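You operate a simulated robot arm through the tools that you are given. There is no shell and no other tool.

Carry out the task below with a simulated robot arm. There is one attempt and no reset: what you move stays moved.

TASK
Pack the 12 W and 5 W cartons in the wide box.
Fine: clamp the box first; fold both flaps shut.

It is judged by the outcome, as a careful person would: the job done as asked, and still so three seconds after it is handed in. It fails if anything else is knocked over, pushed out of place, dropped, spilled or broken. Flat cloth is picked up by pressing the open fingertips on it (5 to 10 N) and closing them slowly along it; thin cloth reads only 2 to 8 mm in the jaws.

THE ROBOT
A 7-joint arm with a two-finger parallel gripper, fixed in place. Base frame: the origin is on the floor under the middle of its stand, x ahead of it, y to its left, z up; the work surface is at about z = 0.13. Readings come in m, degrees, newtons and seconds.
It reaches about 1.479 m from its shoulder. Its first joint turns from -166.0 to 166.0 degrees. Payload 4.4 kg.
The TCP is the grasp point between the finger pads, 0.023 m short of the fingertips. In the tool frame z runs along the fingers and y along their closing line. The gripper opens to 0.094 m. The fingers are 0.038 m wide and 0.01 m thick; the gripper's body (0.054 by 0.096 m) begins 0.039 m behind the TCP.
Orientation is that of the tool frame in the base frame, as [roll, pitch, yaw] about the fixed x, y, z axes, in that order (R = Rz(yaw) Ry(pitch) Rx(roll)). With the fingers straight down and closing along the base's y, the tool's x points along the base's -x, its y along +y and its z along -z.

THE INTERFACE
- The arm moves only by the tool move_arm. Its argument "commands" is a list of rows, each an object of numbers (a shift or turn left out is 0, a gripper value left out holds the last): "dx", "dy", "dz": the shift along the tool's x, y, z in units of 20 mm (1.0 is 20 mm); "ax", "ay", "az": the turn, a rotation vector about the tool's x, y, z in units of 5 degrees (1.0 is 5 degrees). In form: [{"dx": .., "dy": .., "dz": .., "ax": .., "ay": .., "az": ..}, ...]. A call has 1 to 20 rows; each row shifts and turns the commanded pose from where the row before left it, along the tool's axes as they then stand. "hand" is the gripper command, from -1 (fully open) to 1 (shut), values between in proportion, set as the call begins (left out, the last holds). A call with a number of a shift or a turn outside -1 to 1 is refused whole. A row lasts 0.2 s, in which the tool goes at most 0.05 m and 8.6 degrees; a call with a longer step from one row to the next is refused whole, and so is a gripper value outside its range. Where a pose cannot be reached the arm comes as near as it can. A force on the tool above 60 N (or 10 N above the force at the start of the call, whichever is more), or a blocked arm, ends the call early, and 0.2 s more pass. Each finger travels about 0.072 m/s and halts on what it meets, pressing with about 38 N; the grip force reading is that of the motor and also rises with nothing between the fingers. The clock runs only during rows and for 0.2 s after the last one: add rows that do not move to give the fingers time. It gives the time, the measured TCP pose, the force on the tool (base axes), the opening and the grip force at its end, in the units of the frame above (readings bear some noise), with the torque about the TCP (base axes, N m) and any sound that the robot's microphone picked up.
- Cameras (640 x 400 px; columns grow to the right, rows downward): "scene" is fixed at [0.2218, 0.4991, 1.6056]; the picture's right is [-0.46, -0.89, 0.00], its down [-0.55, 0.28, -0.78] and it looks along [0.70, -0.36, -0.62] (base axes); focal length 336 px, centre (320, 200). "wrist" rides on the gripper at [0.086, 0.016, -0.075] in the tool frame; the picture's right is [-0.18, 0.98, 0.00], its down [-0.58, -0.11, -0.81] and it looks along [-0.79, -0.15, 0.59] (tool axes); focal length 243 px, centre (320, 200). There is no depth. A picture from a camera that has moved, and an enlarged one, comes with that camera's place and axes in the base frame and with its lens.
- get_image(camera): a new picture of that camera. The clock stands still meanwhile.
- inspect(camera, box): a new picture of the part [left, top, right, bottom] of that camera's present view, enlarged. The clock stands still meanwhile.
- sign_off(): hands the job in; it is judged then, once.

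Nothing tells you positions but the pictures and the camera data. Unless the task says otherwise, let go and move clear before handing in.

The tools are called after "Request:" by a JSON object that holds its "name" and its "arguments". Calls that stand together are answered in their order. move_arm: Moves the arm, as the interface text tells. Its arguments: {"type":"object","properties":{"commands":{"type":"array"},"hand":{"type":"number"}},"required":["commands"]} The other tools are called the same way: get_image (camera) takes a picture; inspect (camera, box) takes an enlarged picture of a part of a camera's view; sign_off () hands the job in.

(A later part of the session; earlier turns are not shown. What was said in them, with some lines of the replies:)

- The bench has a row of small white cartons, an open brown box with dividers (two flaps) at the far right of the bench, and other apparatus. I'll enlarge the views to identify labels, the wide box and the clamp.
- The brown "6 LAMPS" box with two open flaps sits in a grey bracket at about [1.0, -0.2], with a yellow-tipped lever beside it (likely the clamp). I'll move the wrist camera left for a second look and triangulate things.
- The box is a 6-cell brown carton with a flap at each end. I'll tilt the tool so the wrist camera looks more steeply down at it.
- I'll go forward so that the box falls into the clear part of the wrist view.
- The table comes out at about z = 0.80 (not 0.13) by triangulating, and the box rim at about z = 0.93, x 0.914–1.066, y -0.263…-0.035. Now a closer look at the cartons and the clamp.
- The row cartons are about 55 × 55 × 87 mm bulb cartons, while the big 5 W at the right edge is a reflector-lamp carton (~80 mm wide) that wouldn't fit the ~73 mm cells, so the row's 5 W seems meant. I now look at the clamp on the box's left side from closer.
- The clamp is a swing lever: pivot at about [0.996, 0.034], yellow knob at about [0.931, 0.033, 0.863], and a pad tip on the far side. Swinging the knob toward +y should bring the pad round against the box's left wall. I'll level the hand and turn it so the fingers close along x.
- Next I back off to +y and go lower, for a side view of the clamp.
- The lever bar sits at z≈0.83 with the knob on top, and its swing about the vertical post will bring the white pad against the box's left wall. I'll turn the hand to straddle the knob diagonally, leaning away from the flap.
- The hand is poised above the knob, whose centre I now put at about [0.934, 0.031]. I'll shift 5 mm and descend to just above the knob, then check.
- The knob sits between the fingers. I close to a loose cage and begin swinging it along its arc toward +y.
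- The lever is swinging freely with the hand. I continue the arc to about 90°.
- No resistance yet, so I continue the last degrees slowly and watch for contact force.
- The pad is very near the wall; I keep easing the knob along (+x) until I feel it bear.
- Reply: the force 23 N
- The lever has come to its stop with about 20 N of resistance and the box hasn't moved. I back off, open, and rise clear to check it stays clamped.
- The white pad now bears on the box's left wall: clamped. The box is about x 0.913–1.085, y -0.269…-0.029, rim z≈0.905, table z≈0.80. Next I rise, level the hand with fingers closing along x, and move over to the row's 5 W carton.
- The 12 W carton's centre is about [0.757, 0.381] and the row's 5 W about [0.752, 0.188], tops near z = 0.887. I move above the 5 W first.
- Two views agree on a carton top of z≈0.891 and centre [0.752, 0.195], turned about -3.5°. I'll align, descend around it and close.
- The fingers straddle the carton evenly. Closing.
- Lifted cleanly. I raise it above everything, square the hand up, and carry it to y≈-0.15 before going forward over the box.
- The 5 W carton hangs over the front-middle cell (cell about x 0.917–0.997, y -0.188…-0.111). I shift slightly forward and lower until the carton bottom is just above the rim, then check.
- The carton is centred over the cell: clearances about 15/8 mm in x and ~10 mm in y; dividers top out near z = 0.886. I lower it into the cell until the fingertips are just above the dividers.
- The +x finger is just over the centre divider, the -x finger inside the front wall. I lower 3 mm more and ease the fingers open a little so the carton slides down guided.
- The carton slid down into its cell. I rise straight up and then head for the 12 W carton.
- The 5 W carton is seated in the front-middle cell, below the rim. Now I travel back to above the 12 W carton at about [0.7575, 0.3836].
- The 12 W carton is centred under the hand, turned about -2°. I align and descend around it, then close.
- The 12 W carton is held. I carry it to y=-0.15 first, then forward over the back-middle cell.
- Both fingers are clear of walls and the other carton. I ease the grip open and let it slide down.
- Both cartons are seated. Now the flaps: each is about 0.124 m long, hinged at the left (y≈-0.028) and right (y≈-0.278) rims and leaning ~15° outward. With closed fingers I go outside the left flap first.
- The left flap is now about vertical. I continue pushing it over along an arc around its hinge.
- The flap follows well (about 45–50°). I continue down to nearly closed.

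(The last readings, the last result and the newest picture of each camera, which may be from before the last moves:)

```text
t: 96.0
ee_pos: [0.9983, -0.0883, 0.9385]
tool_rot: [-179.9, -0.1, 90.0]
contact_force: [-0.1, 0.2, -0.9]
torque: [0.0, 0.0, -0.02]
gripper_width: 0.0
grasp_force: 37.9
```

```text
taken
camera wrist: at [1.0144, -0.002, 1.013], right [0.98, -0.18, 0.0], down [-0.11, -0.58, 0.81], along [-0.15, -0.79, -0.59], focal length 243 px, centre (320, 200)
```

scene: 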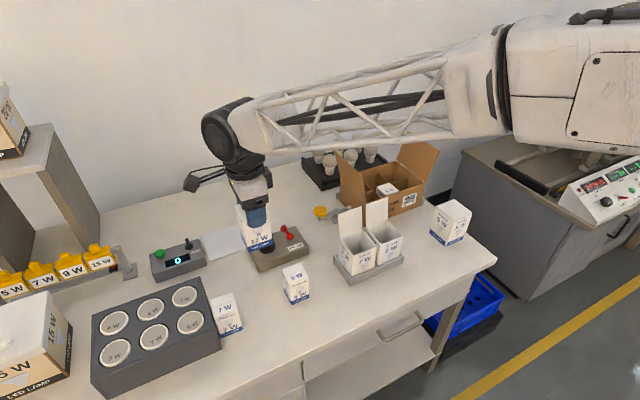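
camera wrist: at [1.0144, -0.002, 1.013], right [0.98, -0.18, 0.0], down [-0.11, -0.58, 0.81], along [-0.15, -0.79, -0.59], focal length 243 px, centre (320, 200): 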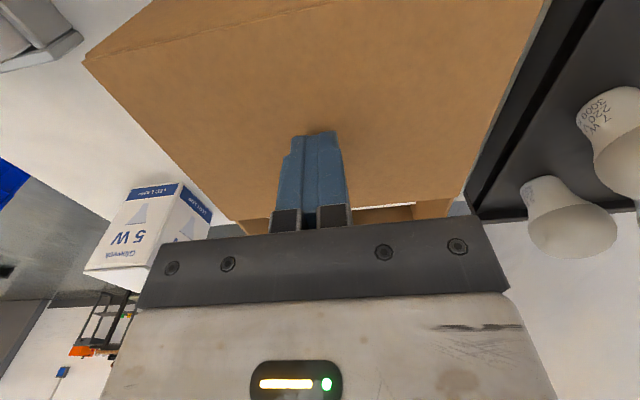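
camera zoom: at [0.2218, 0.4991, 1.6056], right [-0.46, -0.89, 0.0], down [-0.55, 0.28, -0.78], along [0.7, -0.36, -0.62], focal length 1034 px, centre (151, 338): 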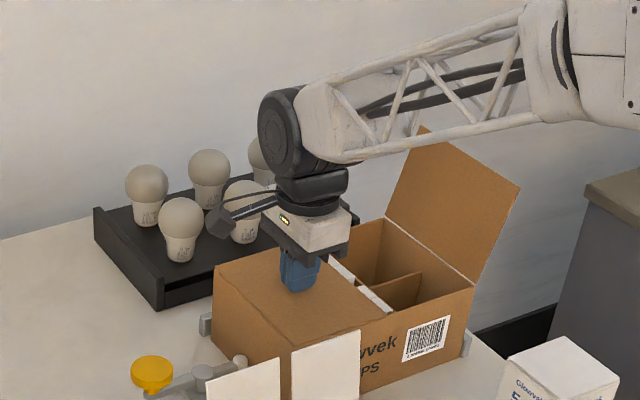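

Request:
{"name": "move_arm", "arguments": {"commands": [{"dz": 0.12}, {"dz": 0.12}, {"dz": 0.1}, {}]}}

Request:
{"name": "inspect", "arguments": {"camera": "scene", "box": [325, 130, 435, 220]}}

```text
t: 97.0
ee_pos: [0.9991, -0.0886, 0.9335]
tool_rot: [179.9, 0.1, 90.0]
contact_force: [-11.3, -3.1, 35.8]
torque: [0.66, 0.23, 0.18]
gripper_width: 0.0
grasp_force: 37.8
```

```text
4.44 times, centred on (380, 175) of scene
camera zoom: at [0.2218, 0.4991, 1.6056], right [-0.46, -0.89, 0.0], down [-0.55, 0.28, -0.78], along [0.7, -0.36, -0.62], focal length 1493 px, centre (53, 311)
```

zoom: 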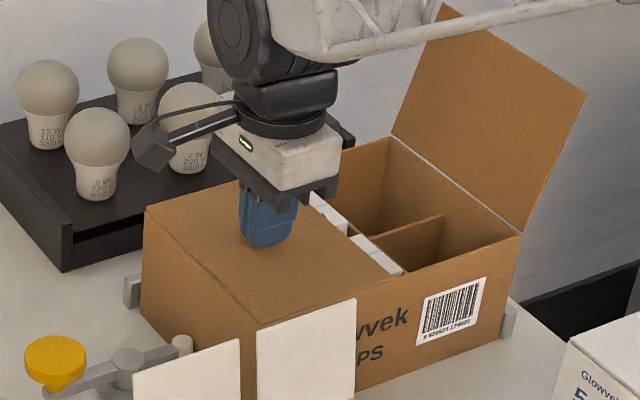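

The left flap is pressed shut (36 N on the rim). I lift off and see whether it stays.

Request:
{"name": "move_arm", "arguments": {"commands": [{"dz": -0.3}, {"dz": -0.5}, {"dz": -1}, {"dz": -1}, {"dz": -1}, {}, {}]}}

Request:
{"name": "inspect", "arguments": {"camera": "scene", "box": [325, 130, 435, 220]}}

Request:
{"name": "get_image", "arguments": {"camera": "wrist"}}

```text
t: 98.6
ee_pos: [1.0004, -0.0897, 1.0087]
tool_rot: [-180.0, 0.0, 90.1]
contact_force: [-0.2, -0.3, -0.5]
torque: [0.01, 0.02, -0.02]
gripper_width: 0.0002
grasp_force: 38.0
```

```text
4.44 times, centred on (380, 175) of scene
camera zoom: at [0.2218, 0.4991, 1.6056], right [-0.46, -0.89, 0.0], down [-0.55, 0.28, -0.78], along [0.7, -0.36, -0.62], focal length 1493 px, centre (53, 311)
```

zoom: 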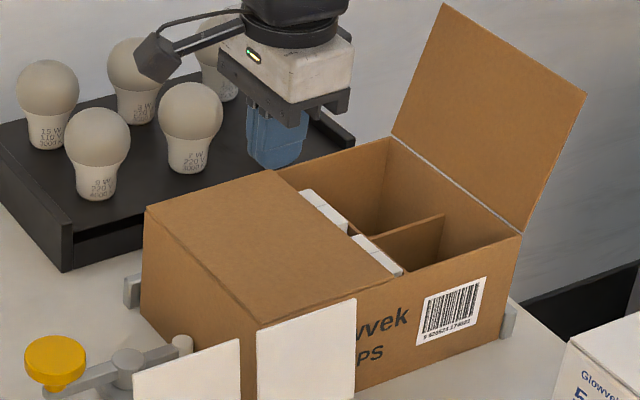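

```text
taken
camera wrist: at [1.0147, -0.0017, 1.0831], right [0.98, -0.18, 0.0], down [-0.11, -0.58, 0.81], along [-0.15, -0.79, -0.59], focal length 243 px, centre (320, 200)
```

wrist: 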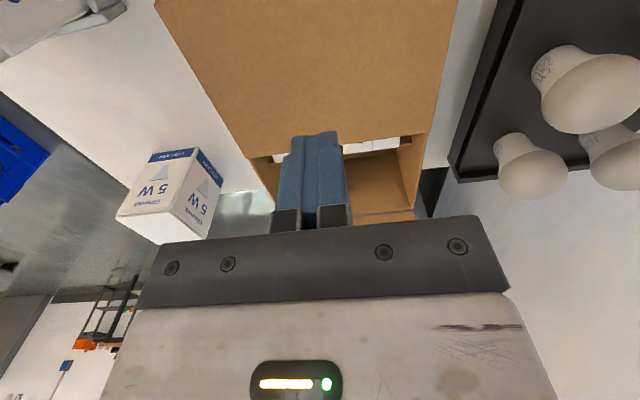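

The left flap stays shut. For the right flap I raise, turn the hand back 90° (camera toward -x), and cross over to its outside.

Request:
{"name": "move_arm", "arguments": {"commands": [{"dz": -1, "az": -1}, {"dz": -1, "az": -1}, {"dz": -1, "az": -1}, {"dz": -1, "az": -1}, {"dz": -1, "az": -1}, {"dz": -1, "az": -1}, {"dz": -1, "az": -1}, {"dz": -1, "az": -1}, {"dz": -1, "az": -1}, {"az": -1}, {"az": -1}, {"az": -1}, {"az": -1}, {"az": -1}, {"az": -1}, {"az": -1}, {"az": -1}, {"az": -1}]}}

Request:
{"name": "move_arm", "arguments": {"commands": [{"dy": -0.9}, {"dy": -1}, {"dy": -1}, {"dy": -1}, {"dy": -1}, {"dy": -1}, {"dy": -1}, {"dy": -1}, {"dy": -1}, {"dy": -1}, {"dy": -1}, {"dy": -1}, {"dy": -1}, {"dy": -1}, {"dy": -1}, {}]}}

Request:
{"name": "get_image", "arguments": {"camera": "wrist"}}

Request:
{"name": "get_image", "arguments": {"camera": "scene"}}

```text
t: 102.4
ee_pos: [0.9994, -0.088, 1.1867]
tool_rot: [-179.9, 0.0, -179.9]
contact_force: [1.0, -0.5, 0.1]
torque: [0.04, -0.01, -0.01]
gripper_width: 0.0
grasp_force: 38.0
```

```text
t: 105.8
ee_pos: [0.9996, -0.3873, 1.1877]
tool_rot: [180.0, 0.0, -180.0]
contact_force: [0.3, -0.9, 0.2]
torque: [0.01, 0.01, 0.0]
gripper_width: 0.0
grasp_force: 38.2
```

```text
taken
camera wrist: at [0.9123, -0.3708, 1.2626], right [0.18, 0.98, 0.0], down [0.58, -0.11, 0.81], along [0.79, -0.15, -0.59], focal length 243 px, centre (320, 200)
```

wrist: 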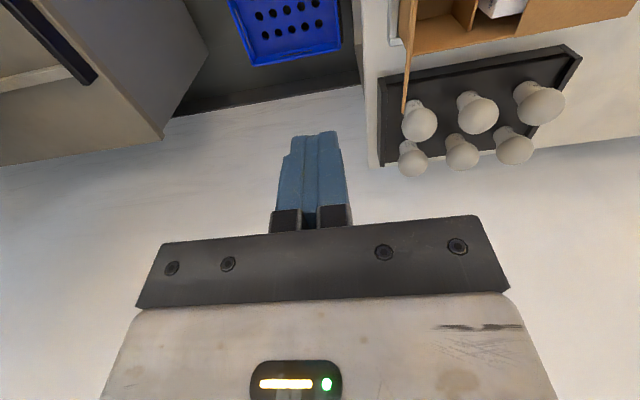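

```text
taken
```

scene: 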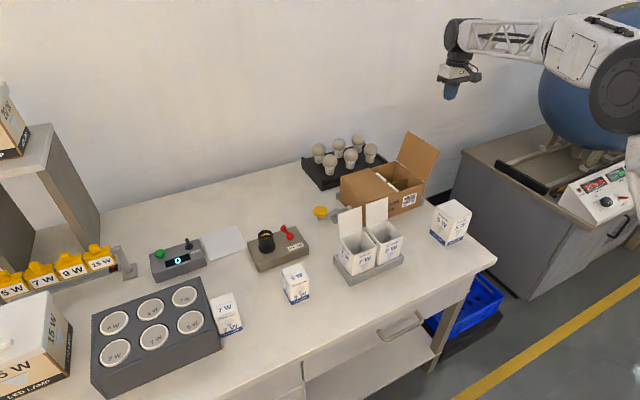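

Request:
{"name": "move_arm", "arguments": {"commands": [{"dz": 0.98}, {"dz": 0.98}, {"dz": 0.98}, {"dz": 0.98}, {"dz": 0.98}, {"dz": 0.98}, {"dz": 0.98}, {"dz": 0.98}, {"dz": 0.98}]}}

Request:
{"name": "get_image", "arguments": {"camera": "wrist"}}

Request:
{"name": "inspect", "arguments": {"camera": "scene", "box": [320, 60, 500, 220]}}

```text
t: 107.8
ee_pos: [0.9996, -0.3874, 1.0105]
tool_rot: [179.9, 0.0, -179.9]
contact_force: [-0.6, -0.2, 1.4]
torque: [-0.01, 0.03, 0.01]
gripper_width: 0.0
grasp_force: 37.7
```

```text
taken
camera wrist: at [0.9122, -0.3704, 1.0861], right [0.18, 0.98, 0.0], down [0.58, -0.11, 0.81], along [0.79, -0.15, -0.59], focal length 243 px, centre (320, 200)
```

wrist: 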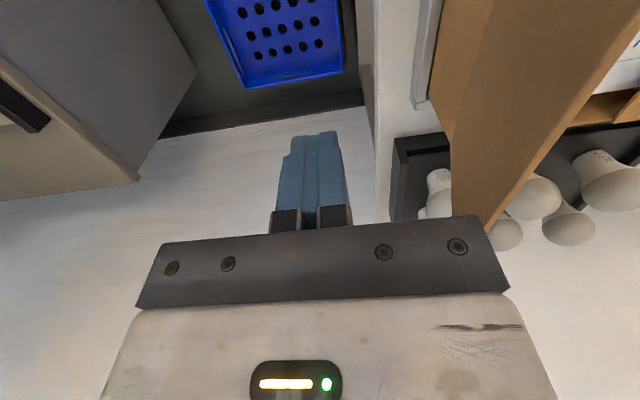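

```text
2.50 times, centred on (410, 140) of scene
camera zoom: at [0.2218, 0.4991, 1.6056], right [-0.46, -0.89, 0.0], down [-0.55, 0.28, -0.78], along [0.7, -0.36, -0.62], focal length 840 px, centre (95, 350)
```

zoom: 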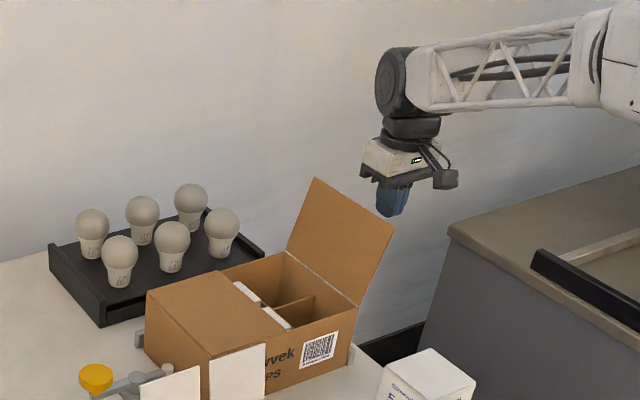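

Request:
{"name": "move_arm", "arguments": {"commands": [{"dy": 0.7}, {"dy": 0.7}, {"dy": 0.7}, {"dy": 0.6}, {"dy": 0.6}, {"dy": 0.6}, {"dy": 0.6}, {"dy": 0.45}]}}

Request:
{"name": "get_image", "arguments": {"camera": "wrist"}}

Request:
{"name": "inspect", "arguments": {"camera": "scene", "box": [320, 60, 500, 220]}}

```text
t: 109.6
ee_pos: [0.9982, -0.2876, 1.0111]
tool_rot: [-180.0, 0.0, 179.9]
contact_force: [-0.8, -0.2, 0.3]
torque: [-0.02, -0.01, 0.0]
gripper_width: 0.0001
grasp_force: 38.4
```

```text
taken
camera wrist: at [0.9117, -0.271, 1.0863], right [0.18, 0.98, 0.0], down [0.58, -0.11, 0.81], along [0.79, -0.15, -0.59], focal length 243 px, centre (320, 200)
```

wrist: 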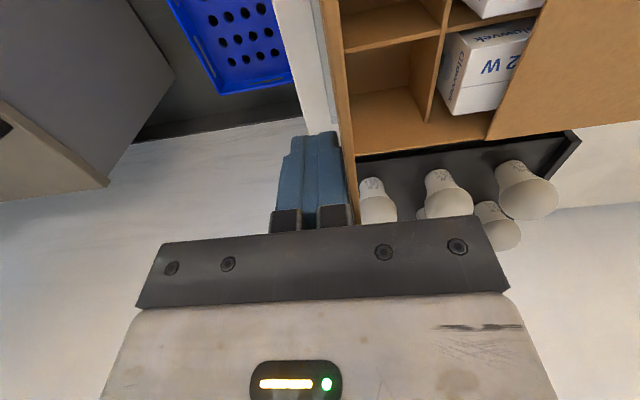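

```text
2.50 times, centred on (410, 140) of scene
camera zoom: at [0.2218, 0.4991, 1.6056], right [-0.46, -0.89, 0.0], down [-0.55, 0.28, -0.78], along [0.7, -0.36, -0.62], focal length 840 px, centre (95, 350)
```

zoom: 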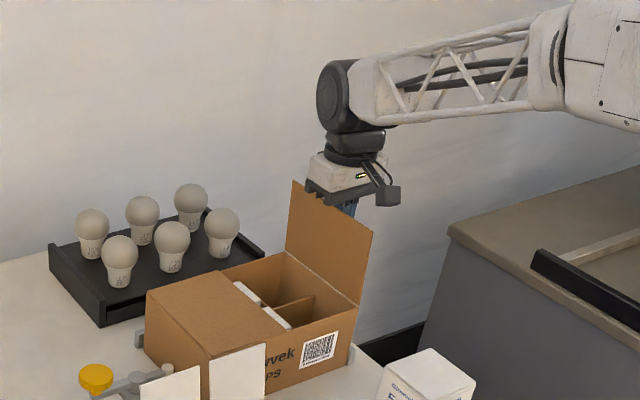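

Request:
{"name": "move_arm", "arguments": {"commands": [{"dy": 0.52, "dz": 0.11}, {"dy": 0.52, "dz": 0.11}, {"dy": 0.48, "dz": 0.2}, {"dy": 0.48, "dz": 0.2}, {"dy": 0.415, "dz": 0.32}, {"dy": 0.415, "dz": 0.32}]}}

Request:
{"name": "inspect", "arguments": {"camera": "scene", "box": [320, 60, 500, 220]}}

Request:
{"name": "get_image", "arguments": {"camera": "wrist"}}

```text
t: 111.0
ee_pos: [0.998, -0.2297, 0.9856]
tool_rot: [179.9, -0.1, 180.0]
contact_force: [-0.3, -0.5, 0.2]
torque: [-0.01, 0.01, -0.01]
gripper_width: 0.0001
grasp_force: 38.4
```

```text
2.50 times, centred on (410, 140) of scene
camera zoom: at [0.2218, 0.4991, 1.6056], right [-0.46, -0.89, 0.0], down [-0.55, 0.28, -0.78], along [0.7, -0.36, -0.62], focal length 840 px, centre (95, 350)
```

zoom: 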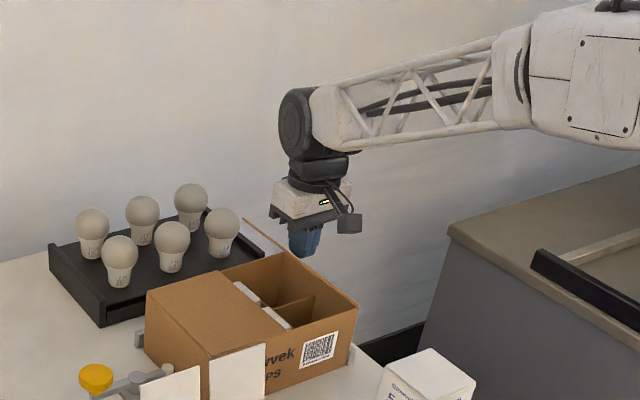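

```text
taken
camera wrist: at [0.9117, -0.2146, 1.0609], right [0.18, 0.98, 0.0], down [0.58, -0.11, 0.81], along [0.79, -0.15, -0.59], focal length 243 px, centre (320, 200)
```

wrist: 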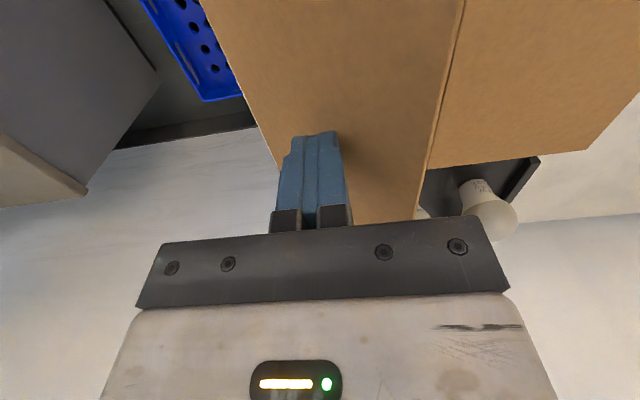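

The right flap is folding inward as expected (edge-on to the scene camera now). I continue to nearly closed, then press.

Request:
{"name": "move_arm", "arguments": {"commands": [{"dy": 0.32, "dz": 0.415}, {"dy": 0.32, "dz": 0.415}, {"dy": 0.2, "dz": 0.48}, {"dy": 0.2, "dz": 0.48}, {"dy": 0.06, "dz": 0.34}, {"dy": 0.06, "dz": 0.34}]}}

Request:
{"name": "inspect", "arguments": {"camera": "scene", "box": [320, 100, 460, 220]}}

Request:
{"name": "get_image", "arguments": {"camera": "wrist"}}

```text
t: 112.4
ee_pos: [0.9983, -0.2075, 0.936]
tool_rot: [-180.0, 0.0, 180.0]
contact_force: [0.4, -0.2, -0.4]
torque: [0.02, -0.01, -0.02]
gripper_width: 0.0
grasp_force: 38.1
```

```text
3.33 times, centred on (390, 160) of scene
camera zoom: at [0.2218, 0.4991, 1.6056], right [-0.46, -0.89, 0.0], down [-0.55, 0.28, -0.78], along [0.7, -0.36, -0.62], focal length 1120 px, centre (87, 333)
```

zoom: 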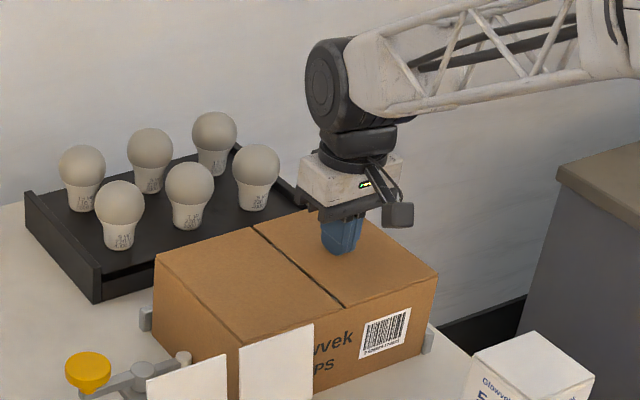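

```text
taken
camera wrist: at [0.9115, -0.1909, 1.0115], right [0.18, 0.98, 0.0], down [0.58, -0.11, 0.81], along [0.79, -0.15, -0.59], focal length 243 px, centre (320, 200)
```

wrist: 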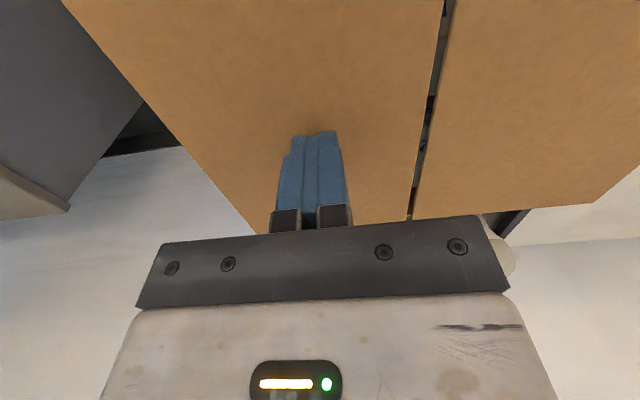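

Request:
{"name": "move_arm", "arguments": {"commands": [{"dz": 0.1}, {"dz": 0.1}, {"dz": 0.05}, {}]}}

Request:
{"name": "move_arm", "arguments": {"commands": [{"dz": -0.3}, {"dz": -0.5}, {"dz": -1}, {"dz": -1}, {"dz": -1}, {"dz": -1}, {"dz": -1}, {"dz": -1}, {"dz": -1}, {"dz": -1}, {"dz": -1}, {"dz": -1}]}}

Request:
{"name": "inspect", "arguments": {"camera": "scene", "box": [320, 100, 460, 220]}}

Request:
{"name": "get_image", "arguments": {"camera": "wrist"}}

```text
t: 113.4
ee_pos: [0.9982, -0.2071, 0.9337]
tool_rot: [-180.0, 0.2, 179.9]
contact_force: [-1.5, 6.2, 28.2]
torque: [0.08, 0.27, -0.04]
gripper_width: 0.0
grasp_force: 37.7
```

```text
t: 116.0
ee_pos: [0.9989, -0.2078, 1.1475]
tool_rot: [179.9, 0.0, 179.9]
contact_force: [0.8, -0.4, -0.4]
torque: [-0.02, 0.01, -0.02]
gripper_width: 0.0001
grasp_force: 38.1
```

```text
3.33 times, centred on (390, 160) of scene
camera zoom: at [0.2218, 0.4991, 1.6056], right [-0.46, -0.89, 0.0], down [-0.55, 0.28, -0.78], along [0.7, -0.36, -0.62], focal length 1120 px, centre (87, 333)
```

zoom: 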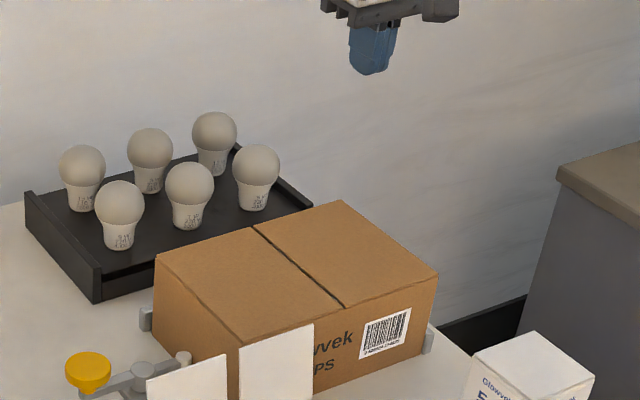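

```text
taken
camera wrist: at [0.9118, -0.1912, 1.2223], right [0.18, 0.98, 0.0], down [0.58, -0.11, 0.81], along [0.79, -0.15, -0.59], focal length 243 px, centre (320, 200)
```

wrist: 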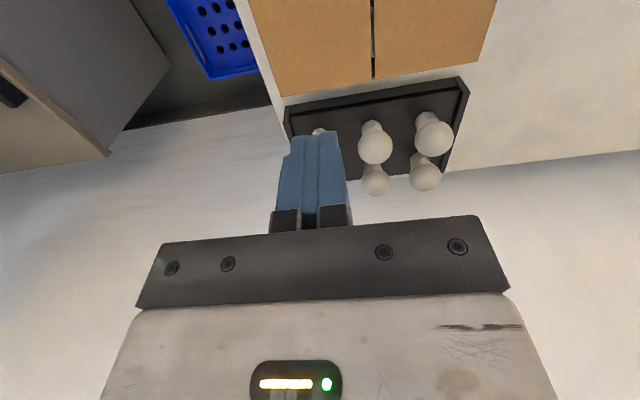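

Both flaps are shut and holding. I back the arm well clear and check the whole scene before handing in.

Request:
{"name": "move_arm", "arguments": {"commands": [{"dx": 1, "dy": -0.5}, {"dx": 1, "dy": -0.5}, {"dx": 1, "dy": -0.5}, {"dx": 1, "dy": -0.5}, {"dx": 1, "dy": -0.5}, {"dx": 1, "dy": -0.5}, {"dx": 1, "dy": -0.5}, {"dx": 1, "dy": -0.5}, {"dx": 1, "dy": -0.5}, {"dx": 1, "dy": -0.5}, {"dx": 1, "dy": -0.5}, {"dx": 1, "dy": -0.5}, {"dx": 1, "dy": -0.5}, {"dx": 1, "dy": -0.5}, {}, {}, {}, {}], "hand": -1}}

Request:
{"name": "get_image", "arguments": {"camera": "scene"}}

Request:
{"name": "inspect", "arguments": {"camera": "scene", "box": [300, 120, 480, 280]}}

Request:
{"name": "get_image", "arguments": {"camera": "wrist"}}

```text
t: 119.8
ee_pos: [0.7182, -0.3477, 1.1471]
tool_rot: [180.0, 0.0, -180.0]
contact_force: [0.2, 0.0, 0.3]
torque: [-0.01, -0.02, -0.03]
gripper_width: 0.0937
grasp_force: 0.0
```

```text
taken
```

scene: 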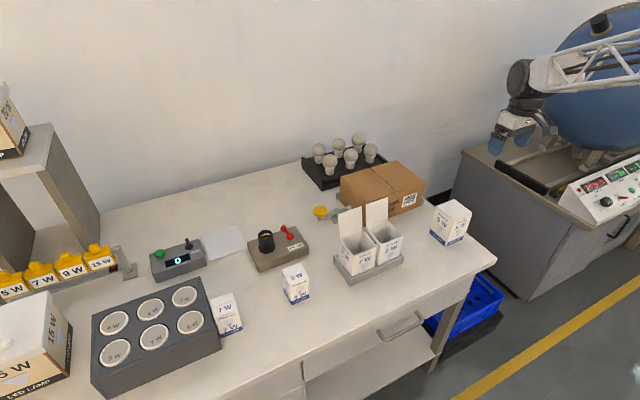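

```text
2.50 times, centred on (390, 200) of scene
camera zoom: at [0.2218, 0.4991, 1.6056], right [-0.46, -0.89, 0.0], down [-0.55, 0.28, -0.78], along [0.7, -0.36, -0.62], focal length 840 px, centre (145, 200)
```

zoom: 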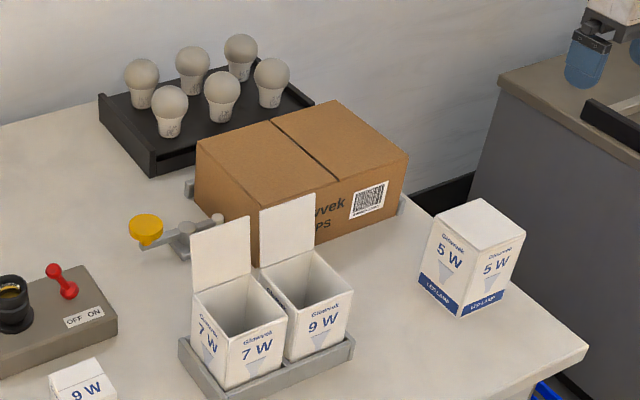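

```text
taken
camera wrist: at [0.6323, -0.3315, 1.2227], right [0.18, 0.98, 0.0], down [0.58, -0.11, 0.81], along [0.79, -0.15, -0.59], focal length 243 px, centre (320, 200)
```

wrist: 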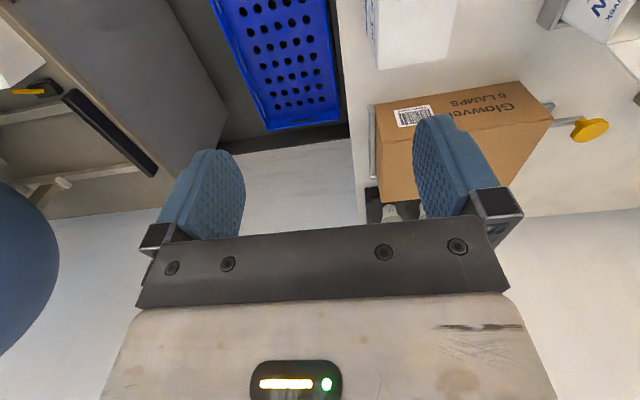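

The box is closed and clamped with both flaps flat and the 12 W and 5 W bulb cartons inside. Everything else stands where it was and the arm is clear, so I'm handing in.

Request:
{"name": "sign_off", "arguments": {}}

```text
The job is handed in.
```

I packed the 12 W and 5 W cartons in the wide box and handed the job in. The result hasn't come back yet.

- **Clamp:** I swung the lever until its pad pressed on the box's left wall, before packing anything. I left it clamped.
- **Cartons:** The 5 W is in the front-middle cell and the 12 W in the back-middle cell. Both sit below the rim. I let each one slide down about the last 2 cm into its cell, because the fingers would not fit between the dividers.
- **Flaps:** Both are folded shut and were still flat in the last pictures.
- **Which 5 W:** There were two. I packed the small bulb carton from the row, because the larger 5 W reflector-lamp carton at the bench's right end looked too wide for the cells.
- **Work surface:** The bench is at about z = 0.80, not 0.13 as stated, so I worked from heights measured in the pictures.

In the final pictures nothing else had moved or fallen, and the open gripper was clear of the bench.
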